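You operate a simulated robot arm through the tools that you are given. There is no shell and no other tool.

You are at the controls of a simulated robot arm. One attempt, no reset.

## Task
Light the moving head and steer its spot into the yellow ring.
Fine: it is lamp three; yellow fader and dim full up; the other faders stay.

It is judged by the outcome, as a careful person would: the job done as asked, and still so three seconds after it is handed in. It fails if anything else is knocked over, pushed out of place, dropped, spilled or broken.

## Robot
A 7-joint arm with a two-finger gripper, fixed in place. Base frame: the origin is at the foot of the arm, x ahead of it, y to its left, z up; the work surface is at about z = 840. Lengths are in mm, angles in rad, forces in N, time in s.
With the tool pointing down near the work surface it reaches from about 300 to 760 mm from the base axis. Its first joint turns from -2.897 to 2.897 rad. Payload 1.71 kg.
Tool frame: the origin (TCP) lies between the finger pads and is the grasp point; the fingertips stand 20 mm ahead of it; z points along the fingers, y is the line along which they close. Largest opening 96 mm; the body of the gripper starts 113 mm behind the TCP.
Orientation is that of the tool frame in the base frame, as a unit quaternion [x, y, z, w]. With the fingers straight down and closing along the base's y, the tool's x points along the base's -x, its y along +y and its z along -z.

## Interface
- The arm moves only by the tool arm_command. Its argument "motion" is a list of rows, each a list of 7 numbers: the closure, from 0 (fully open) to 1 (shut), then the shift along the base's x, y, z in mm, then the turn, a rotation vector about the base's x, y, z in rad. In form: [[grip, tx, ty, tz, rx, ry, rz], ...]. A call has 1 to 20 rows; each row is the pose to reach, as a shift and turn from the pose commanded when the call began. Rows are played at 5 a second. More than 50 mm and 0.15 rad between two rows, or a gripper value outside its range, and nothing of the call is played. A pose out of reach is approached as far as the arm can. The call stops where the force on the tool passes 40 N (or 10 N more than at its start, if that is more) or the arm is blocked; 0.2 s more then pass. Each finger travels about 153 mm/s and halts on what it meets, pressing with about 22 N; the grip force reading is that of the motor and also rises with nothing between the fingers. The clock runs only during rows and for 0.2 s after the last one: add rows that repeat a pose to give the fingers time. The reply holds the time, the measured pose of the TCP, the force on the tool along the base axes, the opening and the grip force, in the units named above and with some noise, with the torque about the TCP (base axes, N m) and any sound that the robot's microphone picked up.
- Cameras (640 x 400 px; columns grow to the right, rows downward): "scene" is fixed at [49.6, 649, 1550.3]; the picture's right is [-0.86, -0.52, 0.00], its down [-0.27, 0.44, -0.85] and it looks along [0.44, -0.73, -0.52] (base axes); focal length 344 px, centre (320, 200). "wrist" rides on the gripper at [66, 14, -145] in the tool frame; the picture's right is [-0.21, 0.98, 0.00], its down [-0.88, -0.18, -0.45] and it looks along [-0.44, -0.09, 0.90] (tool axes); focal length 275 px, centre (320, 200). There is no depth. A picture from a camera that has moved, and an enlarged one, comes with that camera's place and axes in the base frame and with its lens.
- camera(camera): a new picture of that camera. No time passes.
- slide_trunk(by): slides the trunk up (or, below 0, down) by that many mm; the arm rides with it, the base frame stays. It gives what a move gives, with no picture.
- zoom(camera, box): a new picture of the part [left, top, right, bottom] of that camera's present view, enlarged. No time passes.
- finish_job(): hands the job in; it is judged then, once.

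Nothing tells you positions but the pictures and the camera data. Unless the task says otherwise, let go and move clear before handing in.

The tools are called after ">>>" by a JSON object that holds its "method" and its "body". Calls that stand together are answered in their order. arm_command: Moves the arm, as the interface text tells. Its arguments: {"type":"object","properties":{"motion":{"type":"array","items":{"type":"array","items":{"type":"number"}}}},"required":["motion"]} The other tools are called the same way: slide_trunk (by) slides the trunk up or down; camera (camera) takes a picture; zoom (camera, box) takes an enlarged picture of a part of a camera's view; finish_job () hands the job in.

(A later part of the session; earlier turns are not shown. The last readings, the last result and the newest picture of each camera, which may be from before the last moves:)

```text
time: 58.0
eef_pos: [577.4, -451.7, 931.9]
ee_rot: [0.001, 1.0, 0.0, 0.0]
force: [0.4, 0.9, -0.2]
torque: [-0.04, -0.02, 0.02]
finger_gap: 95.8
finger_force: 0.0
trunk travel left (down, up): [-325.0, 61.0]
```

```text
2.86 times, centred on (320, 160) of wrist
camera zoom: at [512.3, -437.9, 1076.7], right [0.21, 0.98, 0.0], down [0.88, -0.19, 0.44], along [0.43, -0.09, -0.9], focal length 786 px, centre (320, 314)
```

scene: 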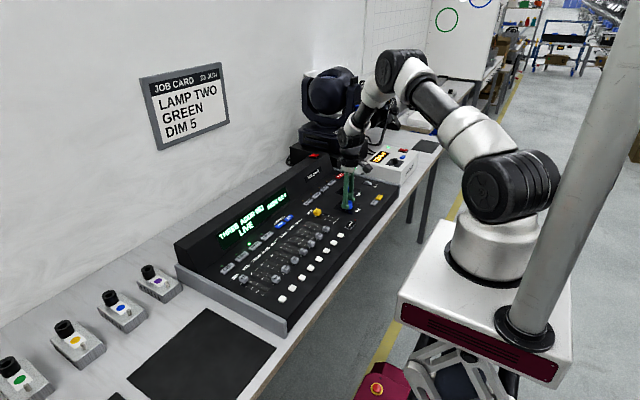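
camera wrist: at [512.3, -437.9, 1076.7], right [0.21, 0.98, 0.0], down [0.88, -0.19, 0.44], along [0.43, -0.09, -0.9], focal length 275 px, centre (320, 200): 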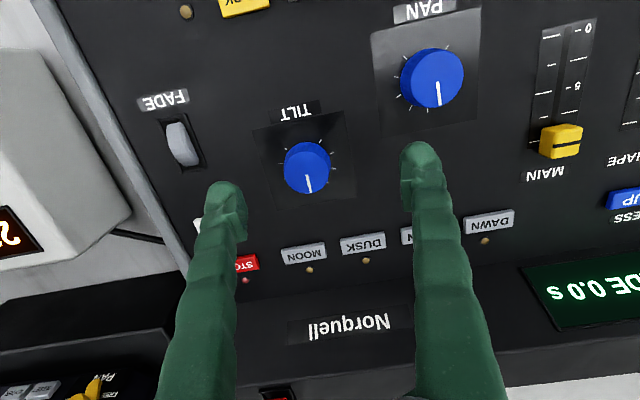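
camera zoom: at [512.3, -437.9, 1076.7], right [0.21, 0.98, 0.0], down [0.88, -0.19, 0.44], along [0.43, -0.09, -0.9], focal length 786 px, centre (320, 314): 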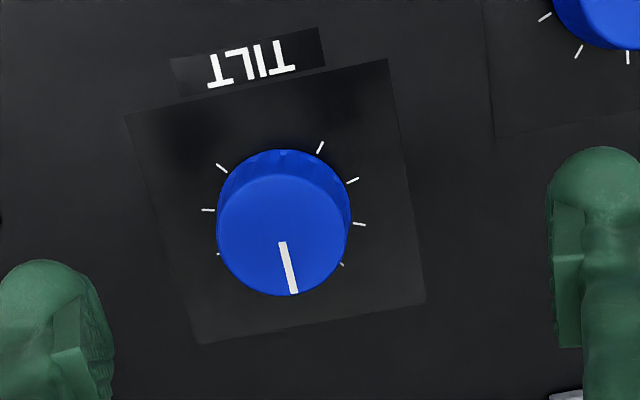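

TILT knob centre ≈ (586, -465). I align, narrow the fingers and descend.

>>> {"method": "arm_command", "body": {"motion": [[0.35, 8.5, -12.5, -15, 0, 0, 0], [0.35, 8.5, -12.5, -35, 0, 0, 0], [0.35, 8.5, -12.5, -52, 0, 0, 0], [0.35, 8.5, -12.5, -63, 0, 0, 0], [0.35, 8.5, -12.5, -63, 0, 0, 0]]}}

>>> {"method": "zoom", "body": {"camera": "wrist", "box": [220, 90, 420, 230]}}

```text
time: 59.2
eef_pos: [589.8, -470.1, 867.5]
ee_rot: [0.001, 1.0, 0.0, -0.001]
force: [0.5, 0.6, -0.5]
torque: [-0.01, 0.02, 0.0]
finger_gap: 62.4
finger_force: 0.0
trunk travel left (down, up): [-325.0, 61.0]
```

```text
2.86 times, centred on (320, 160) of wrist
camera zoom: at [525.2, -454.9, 1011.5], right [0.21, 0.98, 0.0], down [0.88, -0.19, 0.44], along [0.43, -0.09, -0.9], focal length 786 px, centre (320, 314)
```

zoom: 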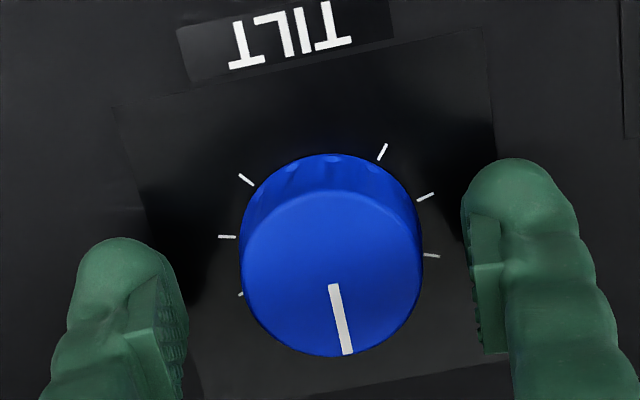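

Slightly off; shifting (-3, +4) then closing on the TILT knob and turning +0.1 rad.

>>> {"method": "arm_command", "body": {"motion": [[0.35, -3, 4, 0, 0, 0, 0], [0.5, -3, 4, 0, 0, 0, 0], [0.65, -3, 4, 0, 0, 0, 0], [0.75, -3, 4, 0, 0, 0, 0], [0.75, -3, 4, 0, 0, 0, 0]]}}

>>> {"method": "zoom", "body": {"camera": "wrist", "box": [220, 90, 420, 230]}}

```text
time: 59.7
eef_pos: [572.0, -465.6, 879.8]
ee_rot: [0.001, 1.0, 0.0, 0.008]
force: [-0.8, 0.9, -1.1]
torque: [-0.06, -0.08, -0.01]
finger_gap: 48.2
finger_force: 0.0
trunk travel left (down, up): [-325.0, 61.0]
stopped in row 2: the arm was blocked; the commanded pose is now the measured one
```

```text
2.86 times, centred on (320, 160) of wrist
camera zoom: at [505.2, -452.2, 1022.8], right [0.21, 0.98, 0.0], down [0.87, -0.19, 0.46], along [0.45, -0.09, -0.89], focal length 786 px, centre (320, 314)
```

zoom: 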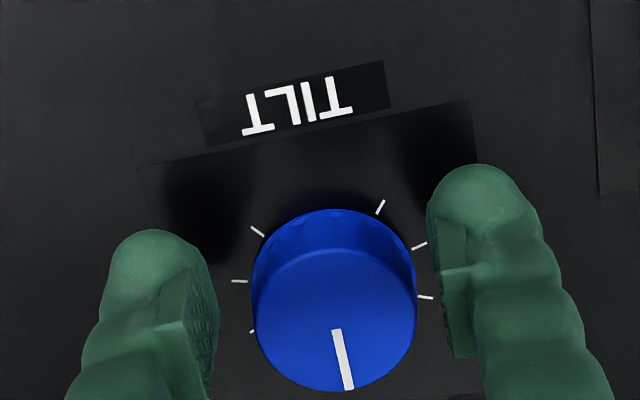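

The arm is at the edge of its reach here and balked. I'll rise clear and lower the trunk to gain reach at this height.

>>> {"method": "arm_command", "body": {"motion": [[0.35, 0, 0, 5, 0, 0, 0], [0.35, 0, 0, 25, 0, 0, 0], [0.2, 0, 0, 60, 0, 0.008, 0], [0, -10, 8, 100, 0, 0.016, 0], [0, -20, 16, 140, 0, 0.016, 0], [0, -20, 16, 140, 0, 0.016, 0]]}}

>>> {"method": "slide_trunk", "body": {"by": -90}}

>>> {"method": "camera", "body": {"camera": "wrist"}}

>>> {"method": "camera", "body": {"camera": "scene"}}

```text
time: 61.1
eef_pos: [554.2, -448.6, 1017.5]
ee_rot: [0.001, 1.0, 0.0, -0.002]
force: [0.3, 0.5, -0.3]
torque: [0.05, 0.01, -0.01]
finger_gap: 95.8
finger_force: 0.0
trunk travel left (down, up): [-325.0, 61.0]
```

```text
time: 62.3
eef_pos: [554.4, -447.9, 926.3]
ee_rot: [0.001, 1.0, 0.0, -0.001]
force: [0.4, -0.1, -0.7]
torque: [-0.02, 0.03, 0.01]
finger_gap: 95.8
finger_force: 0.1
trunk travel left (down, up): [-235.0, 151.0]
```

```text
taken
camera wrist: at [488.8, -433.7, 1071.6], right [0.21, 0.98, 0.0], down [0.88, -0.19, 0.44], along [0.43, -0.09, -0.9], focal length 275 px, centre (320, 200)
```

wrist: 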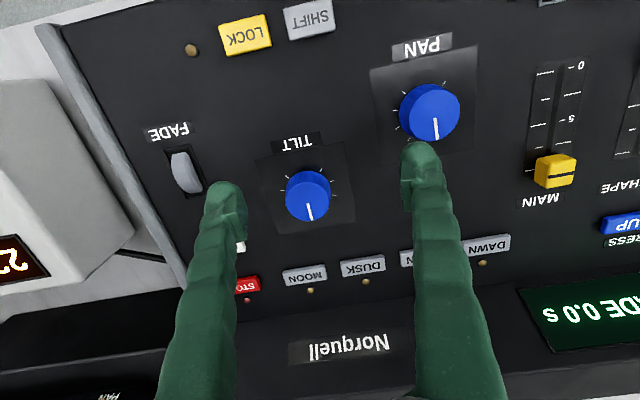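

```text
taken
```

scene: 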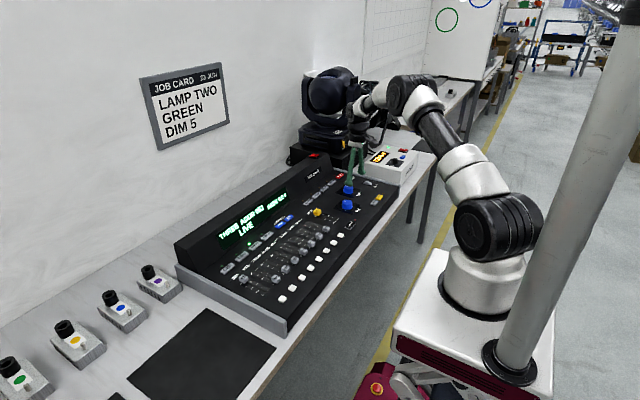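

Trunk lowered 90 mm. Now to the TILT knob again, aligning then descending.

>>> {"method": "arm_command", "body": {"motion": [[0.35, 15, -8, -5, 0, 0, 0], [0.35, 30, -16.5, -20, 0, 0, 0], [0.35, 30, -16.5, -40, 0, 0, 0], [0.35, 30, -16.5, -52, 0, 0, 0], [0.35, 30, -16.5, -57, 0, 0, 0], [0.35, 30, -16.5, -57, 0, 0, 0]]}}

>>> {"method": "zoom", "body": {"camera": "wrist", "box": [220, 90, 420, 230]}}

```text
time: 63.7
eef_pos: [585.3, -465.9, 871.6]
ee_rot: [0.001, 1.0, 0.0, -0.001]
force: [-0.2, -0.4, 0.1]
torque: [0.01, 0.0, 0.01]
finger_gap: 62.5
finger_force: 0.0
trunk travel left (down, up): [-235.0, 151.0]
```

```text
2.86 times, centred on (320, 160) of wrist
camera zoom: at [520.1, -451.8, 1014.5], right [0.21, 0.98, 0.0], down [0.88, -0.19, 0.44], along [0.43, -0.09, -0.9], focal length 786 px, centre (320, 314)
```

zoom: 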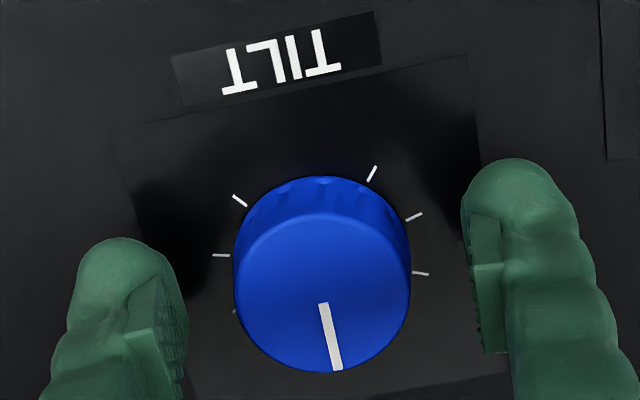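

Nearly centred. Fine shift, close and grip.

>>> {"method": "arm_command", "body": {"motion": [[0.35, 1.5, 0.5, -3, 0, 0, 0], [0.5, 1.5, 0.5, -3, 0, 0, 0], [0.65, 1.5, 0.5, -3, 0, 0, 0], [0.75, 1.5, 0.5, -3, 0, 0, 0], [0.75, 1.5, 0.5, -3, 0, 0, 0]]}}

>>> {"method": "zoom", "body": {"camera": "wrist", "box": [220, 90, 420, 230]}}

```text
time: 64.9
eef_pos: [586.9, -466.1, 867.4]
ee_rot: [0.001, 1.0, 0.0, -0.001]
force: [0.4, -5.1, 0.8]
torque: [-0.13, 0.02, -0.04]
finger_gap: 38.5
finger_force: 35.0
trunk travel left (down, up): [-235.0, 151.0]
```

```text
2.86 times, centred on (320, 160) of wrist
camera zoom: at [521.8, -452.2, 1011.7], right [0.21, 0.98, 0.0], down [0.88, -0.19, 0.44], along [0.43, -0.09, -0.9], focal length 786 px, centre (320, 314)
```

zoom: 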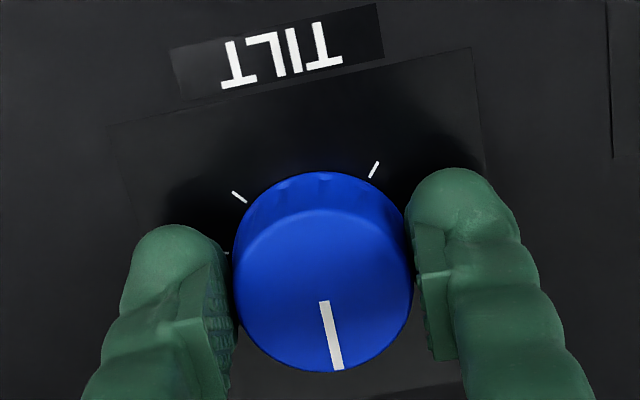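

Held. Test turn +0.1 rad on TILT, then release and rise.

>>> {"method": "arm_command", "body": {"motion": [[0.75, 0, -1, 0, 0, 0, 0.03], [0.75, 0, -1, 0, 0, 0, 0.06], [0.75, 0, -1, 0, 0, 0, 0.1], [0.75, 0, -1, 0, 0, 0, 0.1], [0.75, 0, -1, 0, 0, 0, 0.1]]}}

>>> {"method": "zoom", "body": {"camera": "wrist", "box": [220, 90, 420, 230]}}

>>> {"method": "arm_command", "body": {"motion": [[0.5, 0, 0, 0, 0, 0, 0], [0.35, 0, 0, 0, 0, 0, 0], [0.35, 0, 0, 20, 0, 0, 0], [0.35, 0, 0, 60, 0, 0, 0], [0.2, -15, 20, 80, 0, 0, -0.05], [0, -30, 45, 100, 0, 0, -0.1], [0, -30, 45, 100, 0, 0, -0.1]]}}

>>> {"method": "camera", "body": {"camera": "wrist"}}

>>> {"method": "camera", "body": {"camera": "scene"}}

```text
time: 66.1
eef_pos: [586.9, -467.7, 866.1]
ee_rot: [-0.049, 0.999, 0.0, -0.001]
force: [1.2, -2.5, 4.9]
torque: [0.02, 0.02, -0.04]
finger_gap: 38.7
finger_force: 35.2
trunk travel left (down, up): [-235.0, 151.0]
```

```text
2.86 times, centred on (320, 160) of wrist
camera zoom: at [520.7, -459.3, 1011.7], right [0.11, 0.99, 0.0], down [0.89, -0.1, 0.44], along [0.44, -0.05, -0.9], focal length 786 px, centre (320, 314)
```

zoom: 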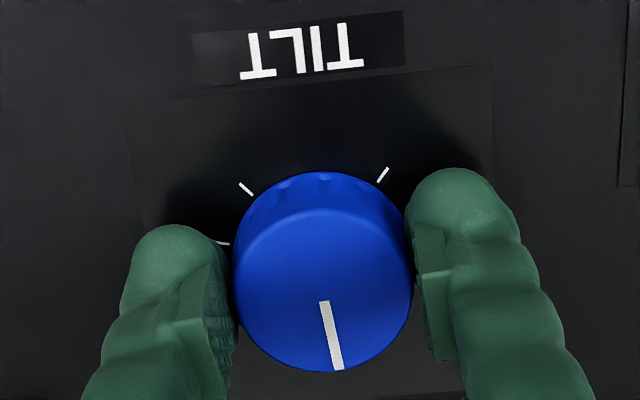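

```text
time: 67.7
eef_pos: [556.0, -420.1, 966.7]
ee_rot: [0.001, 1.0, -0.001, -0.002]
force: [-0.3, 0.4, -0.3]
torque: [0.01, 0.01, -0.03]
finger_gap: 96.5
finger_force: 0.1
trunk travel left (down, up): [-235.0, 151.0]
```

```text
taken
camera wrist: at [490.3, -406.0, 1111.6], right [0.21, 0.98, 0.0], down [0.88, -0.19, 0.44], along [0.43, -0.09, -0.9], focal length 275 px, centre (320, 200)
```

wrist: 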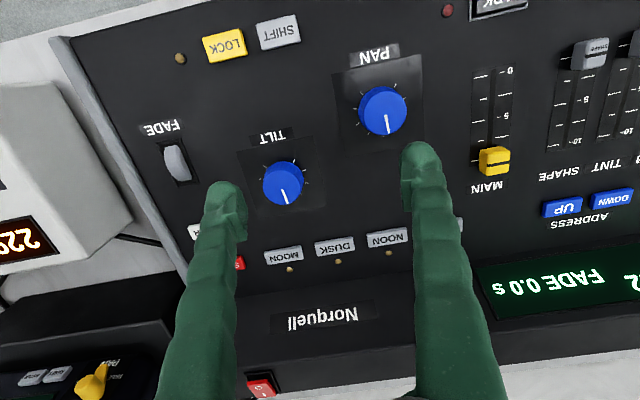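

```text
taken
```

scene: 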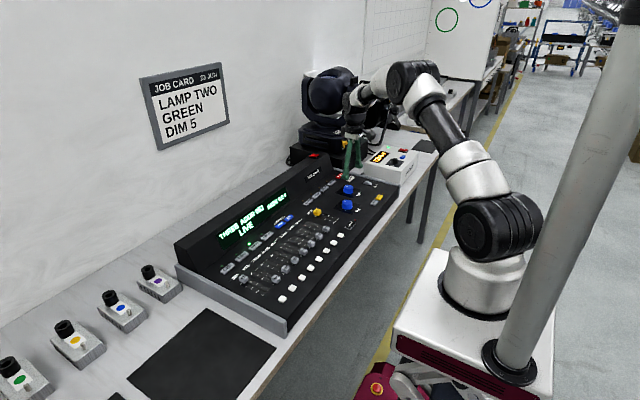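

Both knobs were turned +0.1 rad. Now a viewing pose to see the spot's new place.

>>> {"method": "arm_command", "body": {"motion": [[0, -10, 20, 20, 0, 0, -0.14], [0, -20, 40, 40, 0, 0, -0.28], [0, -35, 60, 60, 0, 0, -0.42], [0, -50, 80, 80, 0, 0, -0.56], [0, -65, 100, 100, 0, 0, -0.7], [0, -80, 120, 120, 0, 0, -0.84], [0, -95, 140, 140, 0, 0, -0.98], [0, -110, 160, 160, 0, 0, -1.12], [0, -125, 180, 180, 0, 0, -1.26], [0, -140, 200, 200, 0, 0, -1.4], [0, -140, 200, 200, 0, 0, -1.4]]}}

>>> {"method": "arm_command", "body": {"motion": [[0, 0, 0, 0, -0.14, 0, 0], [0, 0, 0, 0, -0.28, 0, 0], [0, 0, 0, 0, -0.42, 0, 0], [0, 0, 0, 0, -0.56, 0, 0], [0, 0, 0, 0, -0.7, 0, 0], [0, 0, 0, 0, -0.84, 0, 0], [0, 0, 0, 0, -0.98, 0, 0], [0, 0, 0, 0, -0.98, 0, 0]]}}

>>> {"method": "camera", "body": {"camera": "wrist"}}

>>> {"method": "camera", "body": {"camera": "scene"}}

```text
time: 70.1
eef_pos: [414.7, -218.6, 1166.6]
ee_rot: [0.645, 0.764, -0.001, -0.002]
force: [0.0, -0.6, 1.0]
torque: [0.01, 0.05, 0.0]
finger_gap: 96.0
finger_force: 0.0
trunk travel left (down, up): [-235.0, 151.0]
```

```text
time: 71.9
eef_pos: [414.2, -219.3, 1166.7]
ee_rot: [0.569, 0.674, -0.361, 0.303]
force: [0.8, 0.5, 0.2]
torque: [0.02, 0.0, -0.02]
finger_gap: 95.9
finger_force: 0.1
trunk travel left (down, up): [-235.0, 151.0]
```

```text
taken
camera wrist: at [417.5, -61.4, 1191.0], right [1.0, -0.02, 0.03], down [-0.03, -0.13, 0.99], along [-0.02, -0.99, -0.13], focal length 275 px, centre (320, 200)
```

wrist: 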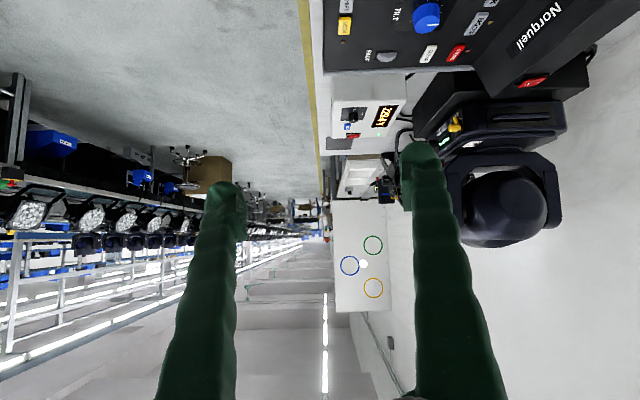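

```text
taken
```

scene: 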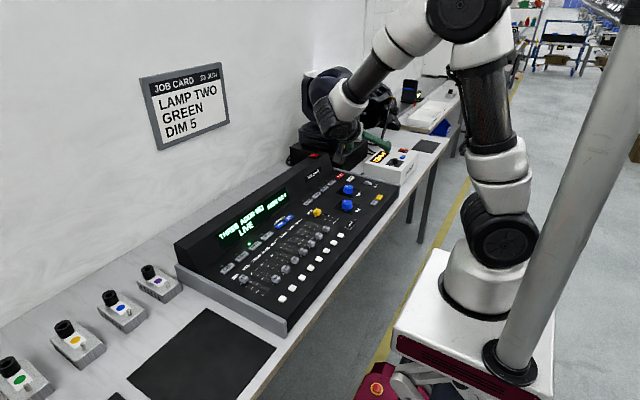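

>>> {"method": "zoom", "body": {"camera": "wrist", "box": [325, 200, 405, 315]}}

```text
3.48 times, centred on (365, 258) of wrist
camera zoom: at [417.5, -61.4, 1191.0], right [1.0, -0.02, 0.03], down [-0.03, -0.13, 0.99], along [-0.02, -0.99, -0.13], focal length 958 px, centre (164, 0)
```

zoom: 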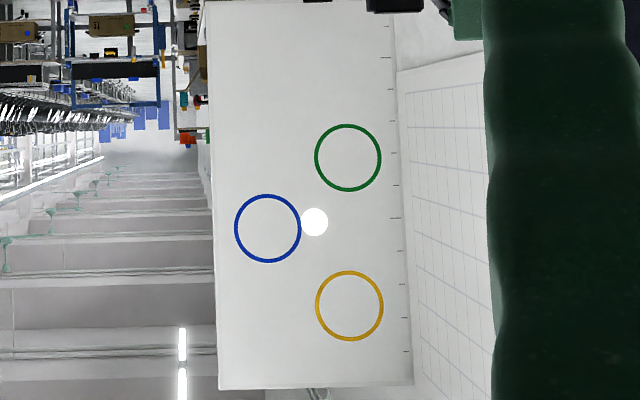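

The spot moved ~+4 px in x for PAN and slightly down for TILT, so the knobs are geared down: PAN needs more CCW (~0.8 rad), TILT needs CW by a good deal. I'll go back to the PAN knob.

>>> {"method": "arm_command", "body": {"motion": [[0, 10, -11, -10, 0.0675, 0.0568, 0.1065], [0, 20, -22, -25, 0.1349, 0.1137, 0.2131], [0, 30, -34, -45, 0.2024, 0.1705, 0.3196], [0, 40, -45, -65, 0.2699, 0.2273, 0.4262], [0, 51, -57, -85, 0.3373, 0.2842, 0.5327], [0, 61, -68, -105, 0.4048, 0.341, 0.6393], [0, 71, -80, -125, 0.4723, 0.3978, 0.7458], [0, 82, -91, -145, 0.5397, 0.4547, 0.8523], [0, 92, -103, -165, 0.6072, 0.5115, 0.9589], [0, 102, -115, -185, 0.6747, 0.5683, 1.0654], [0, 112, -127, -205, 0.7421, 0.6252, 1.172], [0, 123, -138, -225, 0.8096, 0.682, 1.2785], [0, 123, -138, -235, 0.8096, 0.682, 1.2785], [0, 123, -138, -235, 0.8096, 0.682, 1.2785]]}}

>>> {"method": "zoom", "body": {"camera": "wrist", "box": [220, 90, 420, 230]}}

```text
time: 74.9
eef_pos: [536.9, -358.7, 931.4]
ee_rot: [0.0, 1.0, 0.0, -0.001]
force: [0.6, -0.9, 1.0]
torque: [0.02, 0.01, 0.02]
finger_gap: 96.1
finger_force: 0.0
trunk travel left (down, up): [-235.0, 151.0]
```

```text
2.86 times, centred on (320, 160) of wrist
camera zoom: at [472.6, -343.7, 1076.6], right [0.21, 0.98, 0.0], down [0.88, -0.19, 0.44], along [0.43, -0.09, -0.9], focal length 786 px, centre (320, 314)
```

zoom: 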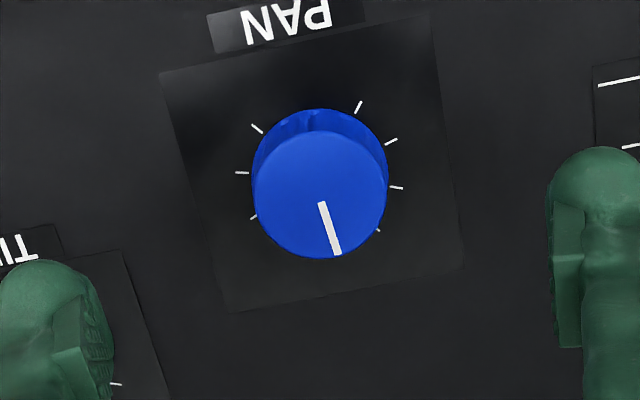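

Centred over PAN. Descend, grip, and turn 0.8 rad CCW.

>>> {"method": "arm_command", "body": {"motion": [[0.35, 0.5, 0.5, -15, 0, 0, 0], [0.35, 0.5, 0.5, -35, 0, 0, 0], [0.35, 0.5, 0.5, -52, 0, 0, 0], [0.35, 0.5, 0.5, -63, 0, 0, 0], [0.5, 0.5, 0.5, -63, 0, 0, 0], [0.65, 0.5, 0.5, -63, 0, 0, 0], [0.75, 0.5, 0.5, -63, 0, 0, 0], [0.75, 0.5, 0.5, -63, 0, 0, 0]]}}

>>> {"method": "zoom", "body": {"camera": "wrist", "box": [220, 90, 420, 230]}}

```text
time: 76.7
eef_pos: [538.2, -358.0, 868.4]
ee_rot: [0.001, 1.0, 0.0, -0.001]
force: [1.6, -9.3, -4.3]
torque: [-0.16, -0.05, 0.03]
finger_gap: 38.3
finger_force: 35.0
trunk travel left (down, up): [-235.0, 151.0]
```

```text
2.86 times, centred on (320, 160) of wrist
camera zoom: at [473.0, -344.1, 1012.6], right [0.21, 0.98, 0.0], down [0.88, -0.19, 0.44], along [0.43, -0.09, -0.9], focal length 786 px, centre (320, 314)
```

zoom: 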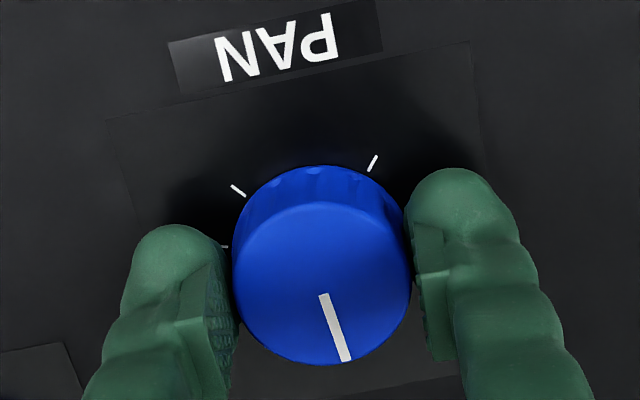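

>>> {"method": "arm_command", "body": {"motion": [[0.75, -0.5, -1.5, 0.5, 0, 0, 0], [0.75, -0.5, -1.5, 0.5, 0, 0, 0.1], [0.75, -0.5, -1.5, 0.5, 0, 0, 0.2], [0.75, -0.5, -1.5, 0.5, 0, 0, 0.3], [0.75, -0.5, -1.5, 0.5, 0, 0, 0.4], [0.75, -0.5, -1.5, 0.5, 0, 0, 0.5], [0.75, -0.5, -1.5, 0.5, 0, 0, 0.6], [0.75, -0.5, -1.5, 0.5, 0, 0, 0.7], [0.75, -0.5, -1.5, 0.5, 0, 0, 0.8], [0.75, -0.5, -1.5, 0.5, 0, 0, 0.8]]}}

>>> {"method": "zoom", "body": {"camera": "wrist", "box": [220, 90, 420, 230]}}

>>> {"method": "camera", "body": {"camera": "scene"}}

```text
time: 78.9
eef_pos: [537.8, -360.5, 867.1]
ee_rot: [-0.389, 0.921, 0.0, -0.001]
force: [6.7, -10.2, -14.9]
torque: [-0.18, 0.02, -0.06]
finger_gap: 38.6
finger_force: 35.2
trunk travel left (down, up): [-235.0, 151.0]
```

```text
2.86 times, centred on (320, 160) of wrist
camera zoom: at [483.7, -397.0, 1012.9], right [-0.56, 0.83, 0.0], down [0.74, 0.5, 0.44], along [0.37, 0.25, -0.9], focal length 786 px, centre (320, 314)
```

zoom: 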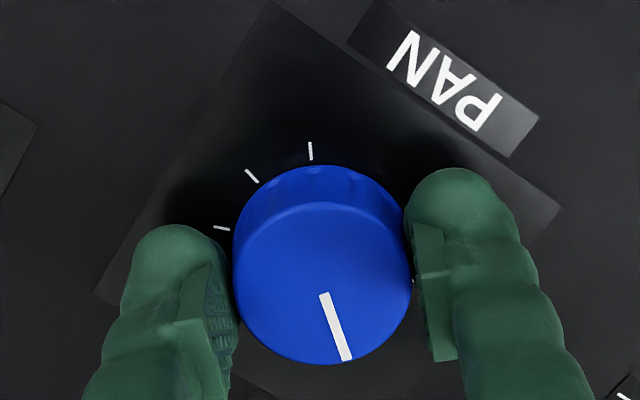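

```text
taken
```

scene: 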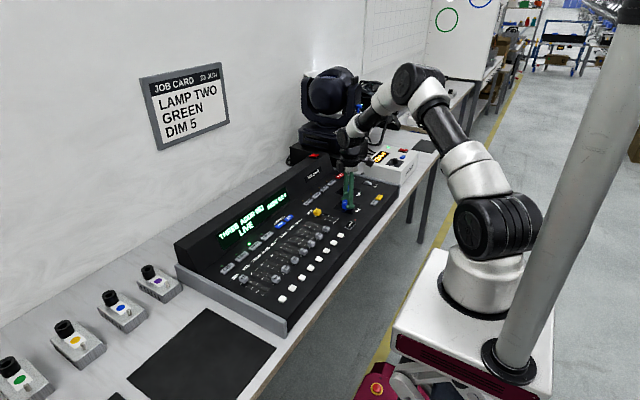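

PAN turned 0.8 rad. Release, rise, and go to TILT.

>>> {"method": "arm_command", "body": {"motion": [[0.5, 0, 0, 0, 0, 0, 0], [0.35, 0, 0, 0, 0, 0, 0], [0.35, 0, 0, 20, 0, 0, 0], [0.35, 0, 0, 60, 0, 0, 0], [0.35, 8, -18, 63, 0, 0, -0.13], [0.35, 16, -36, 63, 0, 0, -0.27], [0.35, 24, -54, 63, 0, 0, -0.4], [0.35, 32, -70, 63, 0, 0, -0.54], [0.35, 40, -88, 63, 0, 0, -0.67], [0.35, 48, -105, 63, 0, 0, -0.8], [0.35, 48, -105, 63, 0, 0, -0.8]]}}

>>> {"method": "zoom", "body": {"camera": "wrist", "box": [220, 90, 420, 230]}}

```text
time: 81.3
eef_pos: [588.8, -464.1, 932.7]
ee_rot: [0.001, 1.0, 0.0, -0.002]
force: [0.2, -0.3, -0.5]
torque: [-0.03, 0.03, 0.02]
finger_gap: 62.5
finger_force: 0.1
trunk travel left (down, up): [-235.0, 151.0]
```

```text
2.86 times, centred on (320, 160) of wrist
camera zoom: at [523.1, -450.4, 1077.4], right [0.21, 0.98, 0.0], down [0.88, -0.19, 0.44], along [0.43, -0.09, -0.9], focal length 786 px, centre (320, 314)
```

zoom: 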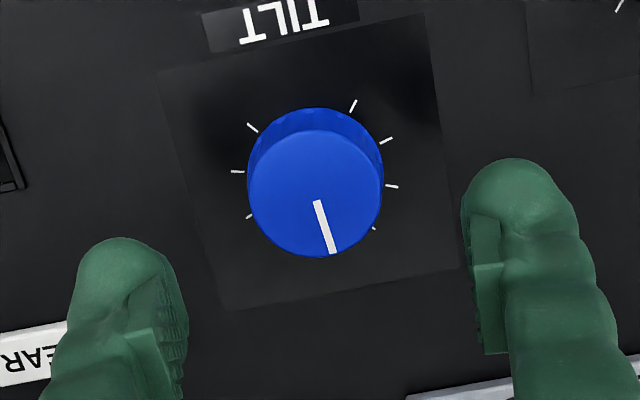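

Centred over TILT. Descend, grip, turn 0.8 rad CW.

>>> {"method": "arm_command", "body": {"motion": [[0.35, -0.5, -2, -15, 0, 0, 0], [0.35, -0.5, -2, -35, 0, 0, 0], [0.35, -0.5, -2, -53, 0, 0, 0], [0.35, -0.5, -2, -64, 0, 0, 0], [0.5, -0.5, -2, -64, 0, 0, 0], [0.65, -0.5, -2, -64, 0, 0, 0], [0.75, -0.5, -2, -64, 0, 0, 0], [0.75, -0.5, -2, -64, 0, 0, 0]]}}

>>> {"method": "zoom", "body": {"camera": "wrist", "box": [220, 90, 420, 230]}}

```text
time: 83.1
eef_pos: [586.8, -466.2, 868.1]
ee_rot: [0.0, 1.0, 0.001, -0.002]
force: [-0.7, 5.4, -1.6]
torque: [0.07, -0.01, -0.02]
finger_gap: 38.4
finger_force: 34.7
trunk travel left (down, up): [-235.0, 151.0]
```

```text
2.86 times, centred on (320, 160) of wrist
camera zoom: at [522.6, -452.5, 1013.0], right [0.21, 0.98, 0.0], down [0.88, -0.19, 0.44], along [0.43, -0.09, -0.9], focal length 786 px, centre (320, 314)
```

zoom: 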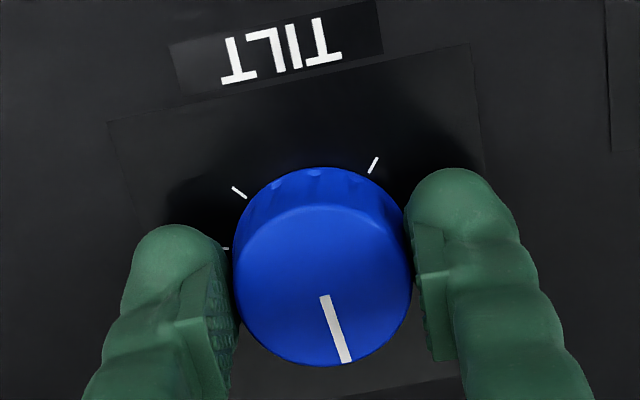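

>>> {"method": "arm_command", "body": {"motion": [[0.75, 0, 1, 0, 0, 0, 0], [0.75, 0, 1, 0, 0, 0, -0.1], [0.75, 0, 1, 0, 0, 0, -0.2], [0.75, 0, 1, 0, 0, 0, -0.3], [0.75, 0, 1, 0, 0, 0, -0.4], [0.75, 0, 1, 0, 0, 0, -0.5], [0.75, 0, 1, 0, 0, 0, -0.6], [0.75, 0, 1, 0, 0, 0, -0.7], [0.75, 0, 1, 0, 0, 0, -0.8], [0.75, 0, 1, 0, 0, 0, -0.8]]}}

>>> {"method": "zoom", "body": {"camera": "wrist", "box": [220, 90, 420, 230]}}

```text
time: 85.3
eef_pos: [589.0, -465.4, 868.2]
ee_rot: [0.391, 0.92, 0.0, -0.002]
force: [-0.2, 14.6, -3.1]
torque: [0.3, 0.05, -0.01]
finger_gap: 38.0
finger_force: 34.7
trunk travel left (down, up): [-235.0, 151.0]
```

```text
2.86 times, centred on (320, 160) of wrist
camera zoom: at [553.2, -407.9, 1013.1], right [0.85, 0.53, 0.0], down [0.48, -0.76, 0.44], along [0.23, -0.37, -0.9], focal length 786 px, centre (320, 314)
```

zoom: 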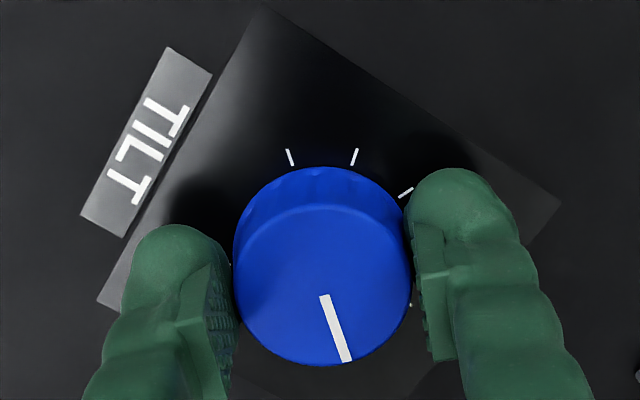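

Turned. Release, rise and go to the viewing pose in one move.

>>> {"method": "arm_command", "body": {"motion": [[0.5, 0, 0, 0, 0, 0, 0], [0.35, 0, 0, 0, 0, 0, 0], [0.35, 0, 0, 20, 0, 0, 0], [0.2, 0, 0, 60, 0, 0, 0], [0, -19, 27, 87, -0.1055, -0.0326, -0.0612], [0, -39, 54, 113, -0.2109, -0.0653, -0.1223], [0, -58, 82, 140, -0.3164, -0.0979, -0.1835], [0, -78, 109, 166, -0.4219, -0.1305, -0.2446], [0, -97, 137, 193, -0.5273, -0.1632, -0.3058], [0, -117, 164, 219, -0.6328, -0.1958, -0.3669], [0, -136, 191, 246, -0.7383, -0.2284, -0.4281], [0, -155, 218, 273, -0.8437, -0.2611, -0.4892], [0, -175, 246, 299, -0.9492, -0.2937, -0.5504], [0, -175, 246, 299, -0.9492, -0.2937, -0.5504], [0, -175, 246, 299, -0.9492, -0.2937, -0.5504]]}}

>>> {"method": "camera", "body": {"camera": "wrist"}}

>>> {"method": "zoom", "body": {"camera": "wrist", "box": [325, 200, 405, 315]}}

```text
time: 88.5
eef_pos: [409.5, -217.7, 1165.4]
ee_rot: [0.57, 0.674, -0.36, 0.302]
force: [0.5, 0.0, 0.2]
torque: [0.0, 0.02, -0.02]
finger_gap: 96.0
finger_force: 0.0
trunk travel left (down, up): [-235.0, 151.0]
```

```text
taken
camera wrist: at [412.6, -60.5, 1191.5], right [1.0, -0.02, 0.03], down [-0.03, -0.13, 0.99], along [-0.02, -0.99, -0.13], focal length 275 px, centre (320, 200)
```

wrist: 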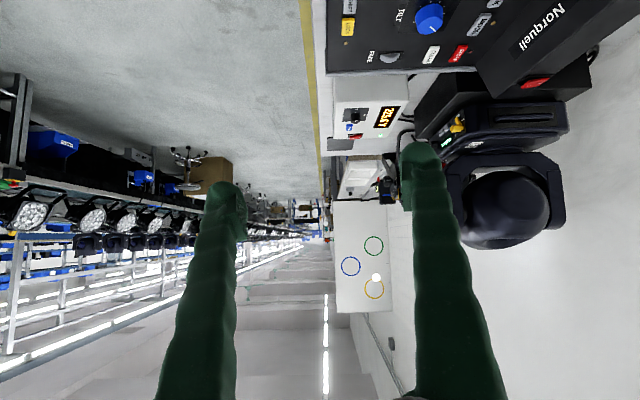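

```text
3.48 times, centred on (365, 258) of wrist
camera zoom: at [412.6, -60.5, 1191.5], right [1.0, -0.02, 0.03], down [-0.03, -0.13, 0.99], along [-0.02, -0.99, -0.13], focal length 958 px, centre (164, 0)
```

zoom: 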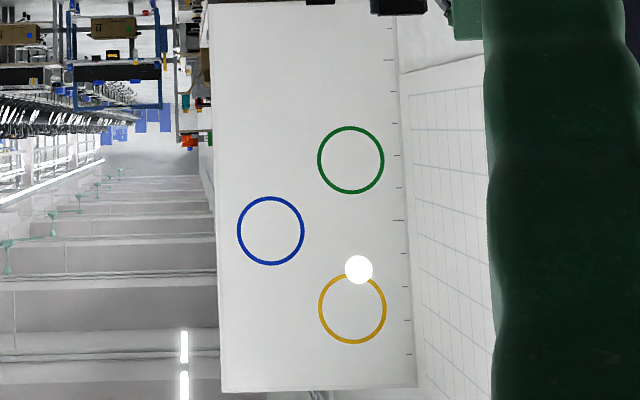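

Now the spot is just 39 px below the yellow ring's centre and +5 px in x; sensitivity ~51 px/rad pan, ~56 px/rad tilt. So TILT needs ~0.70 rad more CW. Back to TILT.

>>> {"method": "arm_command", "body": {"motion": [[0, 15, -20, -10, 0.0675, 0.0568, 0.1065], [0, 30, -41, -25, 0.1349, 0.1137, 0.2131], [0, 45, -62, -45, 0.2024, 0.1705, 0.3196], [0, 60, -83, -65, 0.2699, 0.2273, 0.4262], [0, 75, -104, -85, 0.3373, 0.2842, 0.5327], [0, 90, -125, -105, 0.4048, 0.341, 0.6393], [0, 105, -145, -125, 0.4723, 0.3978, 0.7458], [0, 120, -165, -145, 0.5397, 0.4547, 0.8523], [0, 135, -186, -165, 0.6072, 0.5115, 0.9589], [0, 149, -207, -185, 0.6747, 0.5683, 1.0654], [0.2, 163, -228, -205, 0.7421, 0.6252, 1.172], [0.35, 177, -247, -220, 0.8096, 0.682, 1.2785], [0.35, 177, -247, -232, 0.8096, 0.682, 1.2785], [0.35, 177, -247, -232, 0.8096, 0.682, 1.2785]]}}

>>> {"method": "zoom", "body": {"camera": "wrist", "box": [220, 90, 420, 230]}}

```text
time: 91.5
eef_pos: [591.6, -468.1, 934.7]
ee_rot: [0.001, 1.0, 0.001, -0.002]
force: [0.5, -0.3, -0.8]
torque: [0.01, 0.03, -0.04]
finger_gap: 62.4
finger_force: 0.0
trunk travel left (down, up): [-235.0, 151.0]
```

```text
2.86 times, centred on (320, 160) of wrist
camera zoom: at [526.8, -454.1, 1080.8], right [0.21, 0.98, 0.0], down [0.88, -0.19, 0.44], along [0.43, -0.09, -0.9], focal length 786 px, centre (320, 314)
```

zoom: 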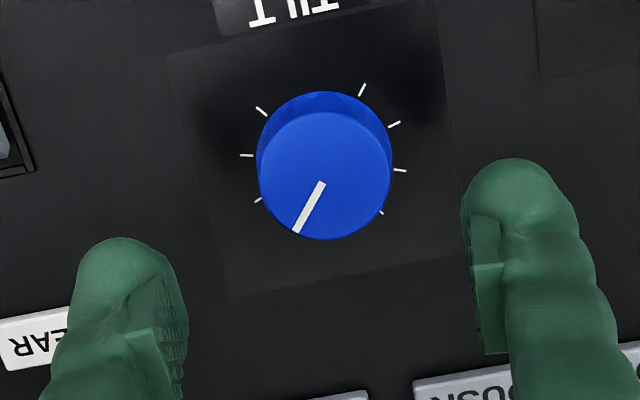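

Offset by about (-5, +2). Correct, descend, grip and turn 0.70 rad CW.

>>> {"method": "arm_command", "body": {"motion": [[0.35, -4.5, 2.2, -10, 0, 0, 0], [0.35, -4.5, 2.2, -35, 0, 0, 0], [0.35, -4.5, 2.2, -55, 0, 0, 0], [0.35, -4.5, 2.2, -66, 0, 0, 0], [0.5, -4.5, 2.2, -66, 0, 0, 0], [0.65, -4.5, 2.2, -66, 0, 0, 0], [0.75, -4.5, 2.2, -66, 0, 0, 0], [0.75, -4.5, 2.2, -66, 0, 0, 0]]}}

>>> {"method": "zoom", "body": {"camera": "wrist", "box": [220, 90, 420, 230]}}

```text
time: 93.3
eef_pos: [586.0, -466.2, 868.7]
ee_rot: [0.001, 1.0, 0.0, -0.002]
force: [3.0, -5.9, -1.4]
torque: [-0.15, -0.04, -0.02]
finger_gap: 38.4
finger_force: 35.1
trunk travel left (down, up): [-235.0, 151.0]
```

```text
2.86 times, centred on (320, 160) of wrist
camera zoom: at [520.9, -452.2, 1013.5], right [0.21, 0.98, 0.0], down [0.88, -0.19, 0.44], along [0.43, -0.09, -0.9], focal length 786 px, centre (320, 314)
```

zoom: 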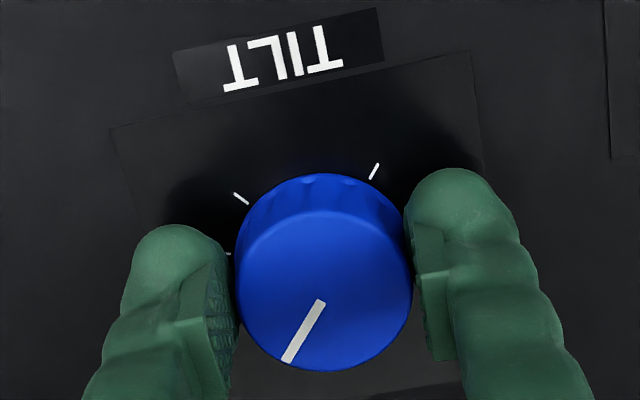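

>>> {"method": "arm_command", "body": {"motion": [[0.75, 1, -1, 0, 0, 0, 0], [0.75, 1, -1, 0, 0, 0, -0.1], [0.75, 1, -1, 0, 0, 0, -0.2], [0.75, 1, -0.5, 0, 0, 0, -0.3], [0.75, 1, -0.5, 0, 0, 0, -0.4], [0.75, 1, 0, 0, 0, 0, -0.5], [0.75, 1, 0, 0, 0, 0, -0.6], [0.75, 1, 0, 0, 0, 0, -0.7], [0.75, 1, 0, 0, 0, 0, -0.7]]}}

>>> {"method": "zoom", "body": {"camera": "wrist", "box": [220, 90, 420, 230]}}

```text
time: 95.3
eef_pos: [587.2, -463.5, 869.4]
ee_rot: [0.343, 0.939, 0.001, -0.002]
force: [1.8, 9.0, -3.8]
torque: [0.12, -0.03, 0.02]
finger_gap: 38.2
finger_force: 34.9
trunk travel left (down, up): [-235.0, 151.0]
```

```text
2.86 times, centred on (320, 160) of wrist
camera zoom: at [546.3, -410.9, 1013.6], right [0.79, 0.61, 0.0], down [0.55, -0.71, 0.44], along [0.27, -0.35, -0.9], focal length 786 px, centre (320, 314)
```

zoom: 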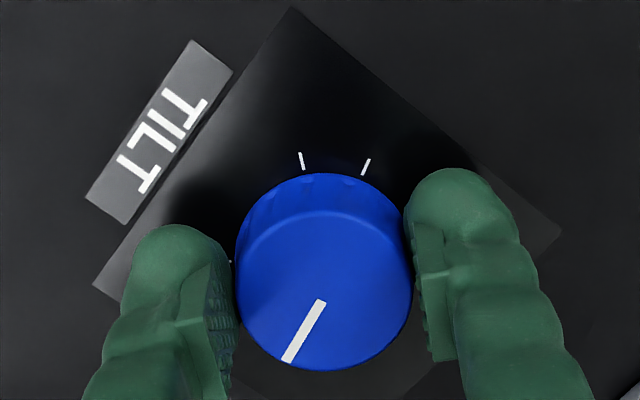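

Release, rise, view.

>>> {"method": "arm_command", "body": {"motion": [[0.5, 0, 0, 0, 0, 0, 0], [0.35, 0, 0, 0, 0, 0, 0], [0.35, 0, 0, 20, 0, 0, 0], [0.2, 0, 0, 60, 0, 0, 0], [0, -19, 27, 87, -0.1043, -0.0381, -0.0713], [0, -39, 54, 113, -0.2085, -0.0761, -0.1427], [0, -58, 82, 140, -0.3128, -0.1142, -0.214], [0, -78, 109, 166, -0.4171, -0.1523, -0.2854], [0, -97, 137, 193, -0.5213, -0.1903, -0.3567], [0, -117, 164, 219, -0.6256, -0.2284, -0.4281], [0, -136, 191, 246, -0.7299, -0.2665, -0.4994], [0, -155, 218, 273, -0.8341, -0.3045, -0.5708], [0, -175, 246, 299, -0.9384, -0.3426, -0.6421], [0, -175, 246, 299, -0.9384, -0.3426, -0.6421], [0, -175, 246, 299, -0.9384, -0.3426, -0.6421]]}}

>>> {"method": "camera", "body": {"camera": "wrist"}}

>>> {"method": "zoom", "body": {"camera": "wrist", "box": [325, 200, 405, 315]}}

>>> {"method": "zoom", "body": {"camera": "wrist", "box": [350, 260, 400, 310]}}

```text
time: 98.5
eef_pos: [408.0, -217.9, 1167.6]
ee_rot: [0.569, 0.675, -0.36, 0.302]
force: [0.2, -0.8, -0.4]
torque: [0.0, -0.02, 0.02]
finger_gap: 96.0
finger_force: 0.1
trunk travel left (down, up): [-235.0, 151.0]
```

```text
taken
camera wrist: at [411.3, -59.1, 1192.4], right [1.0, -0.02, 0.03], down [-0.03, -0.13, 0.99], along [-0.02, -0.99, -0.13], focal length 275 px, centre (320, 200)
```

wrist: 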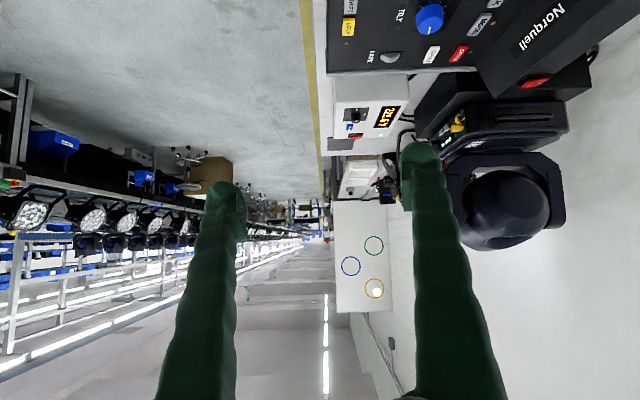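

```text
3.48 times, centred on (365, 258) of wrist
camera zoom: at [411.3, -59.1, 1192.4], right [1.0, -0.02, 0.03], down [-0.03, -0.13, 0.99], along [-0.02, -0.99, -0.13], focal length 958 px, centre (164, 0)
```

zoom: 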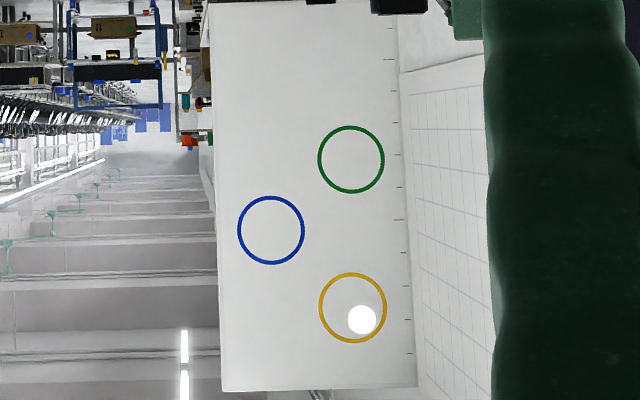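

```text
8.00 times, centred on (375, 285) of wrist
camera zoom: at [411.3, -59.1, 1192.4], right [1.0, -0.02, 0.03], down [-0.03, -0.13, 0.99], along [-0.02, -0.99, -0.13], focal length 2202 px, centre (-120, -480)
```

zoom: 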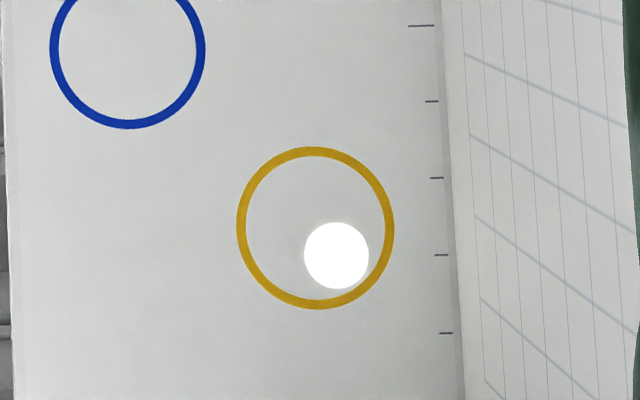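

The spot is inside the yellow ring but off-centre (close to the edge), so I'll refine: PAN back ~0.25 rad CW and TILT back ~0.2 rad CCW. First PAN.

>>> {"method": "arm_command", "body": {"motion": [[0, 10, -11, -10, 0.0675, 0.0568, 0.1065], [0, 20, -22, -25, 0.1349, 0.1137, 0.2131], [0, 30, -34, -45, 0.2024, 0.1705, 0.3196], [0, 40, -45, -65, 0.2699, 0.2273, 0.4262], [0, 51, -57, -85, 0.3373, 0.2842, 0.5327], [0, 61, -68, -105, 0.4048, 0.341, 0.6393], [0, 71, -80, -125, 0.4723, 0.3978, 0.7458], [0, 82, -91, -145, 0.5397, 0.4547, 0.8523], [0, 92, -103, -165, 0.6072, 0.5115, 0.9589], [0, 102, -115, -185, 0.6747, 0.5683, 1.0654], [0.2, 114, -127, -205, 0.7421, 0.6252, 1.172], [0.35, 127, -139, -225, 0.8096, 0.682, 1.2785], [0.35, 127, -139, -235, 0.8096, 0.682, 1.2785], [0.35, 127, -139, -235, 0.8096, 0.682, 1.2785]]}}

>>> {"method": "zoom", "body": {"camera": "wrist", "box": [220, 90, 420, 230]}}

```text
time: 101.5
eef_pos: [536.1, -355.5, 932.9]
ee_rot: [0.0, 1.0, 0.0, -0.001]
force: [-0.3, 0.4, -0.1]
torque: [-0.01, -0.01, 0.0]
finger_gap: 62.6
finger_force: 0.1
trunk travel left (down, up): [-235.0, 151.0]
```

```text
2.86 times, centred on (320, 160) of wrist
camera zoom: at [470.6, -342.0, 1077.4], right [0.21, 0.98, 0.0], down [0.88, -0.19, 0.44], along [0.43, -0.09, -0.9], focal length 786 px, centre (320, 314)
```

zoom: 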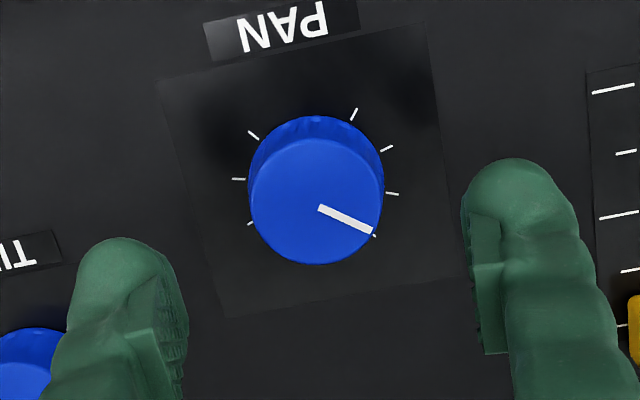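

>>> {"method": "arm_command", "body": {"motion": [[0.35, 1.5, -2, -10, 0, 0, 0], [0.35, 1.5, -2, -35, 0, 0, 0], [0.35, 1.5, -2, -55, 0, 0, 0], [0.35, 1.5, -2, -64.5, 0, 0, 0], [0.5, 1.5, -2, -64.5, 0, 0, 0], [0.65, 1.5, -2, -64.5, 0, 0, 0], [0.75, 1.5, -2, -64.5, 0, 0, 0], [0.75, 1.5, -2, -64.5, 0, 0, 0]]}}

>>> {"method": "zoom", "body": {"camera": "wrist", "box": [220, 90, 420, 230]}}

```text
time: 103.3
eef_pos: [536.5, -358.5, 867.5]
ee_rot: [0.0, 1.0, -0.001, -0.002]
force: [0.2, -2.1, -3.6]
torque: [-0.09, -0.15, 0.02]
finger_gap: 38.4
finger_force: 35.2
trunk travel left (down, up): [-235.0, 151.0]
```

```text
2.86 times, centred on (320, 160) of wrist
camera zoom: at [472.3, -344.2, 1013.0], right [0.21, 0.98, 0.0], down [0.88, -0.19, 0.44], along [0.43, -0.09, -0.9], focal length 786 px, centre (320, 314)
```

zoom: 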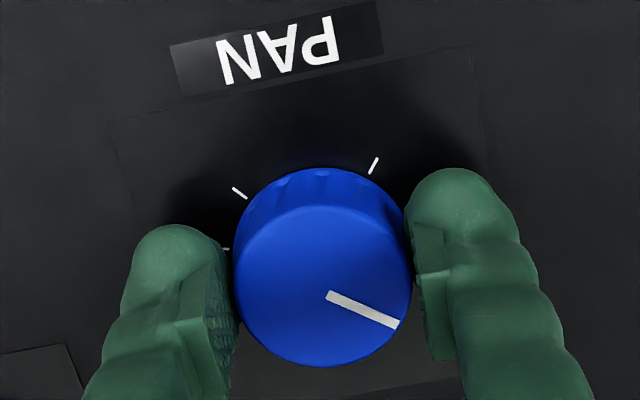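

Held well. Turn PAN 0.22 rad CW, release, and move above TILT.

>>> {"method": "arm_command", "body": {"motion": [[0.75, 0, -0.5, 0, 0, 0, -0.07], [0.75, 0, -0.5, 0, 0, 0, -0.14], [0.75, 0, -0.5, 0, 0, 0, -0.22], [0.75, 0, -0.5, 0, 0, 0, -0.22], [0.75, 0, -0.5, 0, 0, 0, -0.22]]}}

>>> {"method": "zoom", "body": {"camera": "wrist", "box": [220, 90, 420, 230]}}

>>> {"method": "arm_command", "body": {"motion": [[0.5, 0, 0, 0, 0, 0, 0], [0.35, 0, 0, 0, 0, 0, 0], [0.35, 0, 0, 20, 0, 0, 0], [0.35, 0, 0, 60, 0, 0, 0], [0.35, 16, -36, 64, 0, 0, 0.11], [0.35, 32, -72, 64, 0, 0, 0.22], [0.35, 49, -107, 64, 0, 0, 0.22], [0.35, 49, -107, 64, 0, 0, 0.22]]}}

>>> {"method": "zoom", "body": {"camera": "wrist", "box": [220, 90, 420, 230]}}

```text
time: 104.5
eef_pos: [537.1, -357.9, 868.4]
ee_rot: [0.11, 0.994, 0.0, -0.001]
force: [-1.5, 4.6, -6.9]
torque: [0.17, 0.09, 0.0]
finger_gap: 38.4
finger_force: 35.0
trunk travel left (down, up): [-235.0, 151.0]
```

```text
2.86 times, centred on (320, 160) of wrist
camera zoom: at [477.2, -329.9, 1013.2], right [0.42, 0.91, 0.0], down [0.82, -0.37, 0.44], along [0.4, -0.18, -0.9], focal length 786 px, centre (320, 314)
```

zoom: 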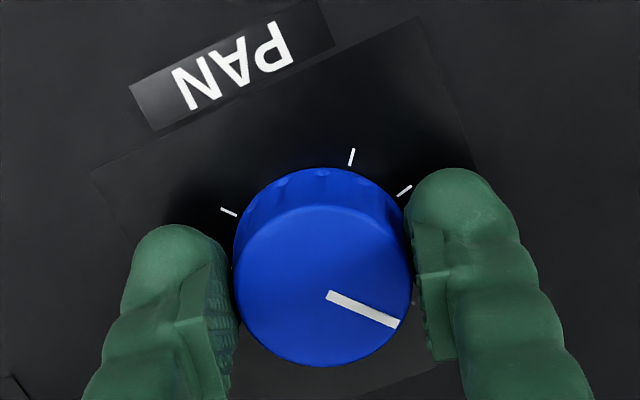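

```text
time: 106.3
eef_pos: [589.1, -468.0, 932.8]
ee_rot: [0.0, 1.0, 0.0, -0.001]
force: [0.3, -0.2, -0.2]
torque: [0.02, 0.0, 0.03]
finger_gap: 62.5
finger_force: 0.0
trunk travel left (down, up): [-235.0, 151.0]
```

```text
2.86 times, centred on (320, 160) of wrist
camera zoom: at [523.7, -454.4, 1077.7], right [0.21, 0.98, 0.0], down [0.88, -0.19, 0.44], along [0.43, -0.09, -0.9], focal length 786 px, centre (320, 314)
```

zoom: 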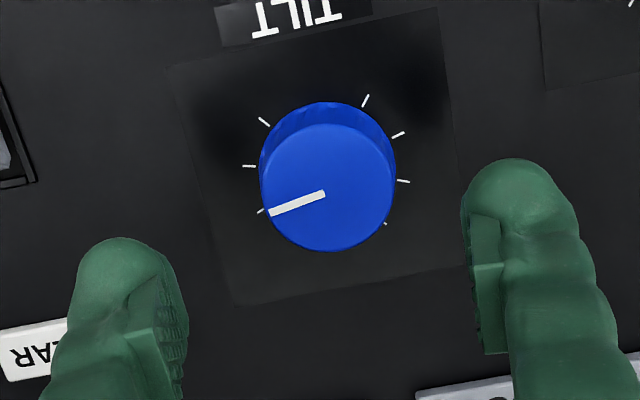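

>>> {"method": "arm_command", "body": {"motion": [[0.35, -2, 2, -10, 0, 0, 0], [0.35, -2, 2, -35, 0, 0, 0], [0.35, -2, 2, -55, 0, 0, 0], [0.35, -2, 2, -64.5, 0, 0, 0], [0.5, -2, 2, -64.5, 0, 0, 0], [0.65, -2, 2, -64.5, 0, 0, 0], [0.75, -2, 2, -64.5, 0, 0, 0], [0.75, -2, 2, -64.5, 0, 0, 0]]}}

>>> {"method": "zoom", "body": {"camera": "wrist", "box": [220, 90, 420, 230]}}

```text
time: 108.1
eef_pos: [587.0, -466.1, 868.1]
ee_rot: [0.001, 1.0, 0.0, -0.001]
force: [2.2, -7.8, 0.8]
torque: [-0.19, -0.09, -0.01]
finger_gap: 38.2
finger_force: 35.2
trunk travel left (down, up): [-235.0, 151.0]
```

```text
2.86 times, centred on (320, 160) of wrist
camera zoom: at [521.8, -452.1, 1012.9], right [0.21, 0.98, 0.0], down [0.88, -0.19, 0.44], along [0.43, -0.09, -0.9], focal length 786 px, centre (320, 314)
```

zoom: 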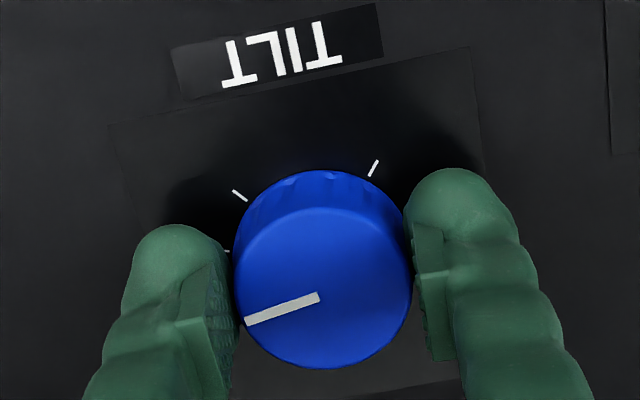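

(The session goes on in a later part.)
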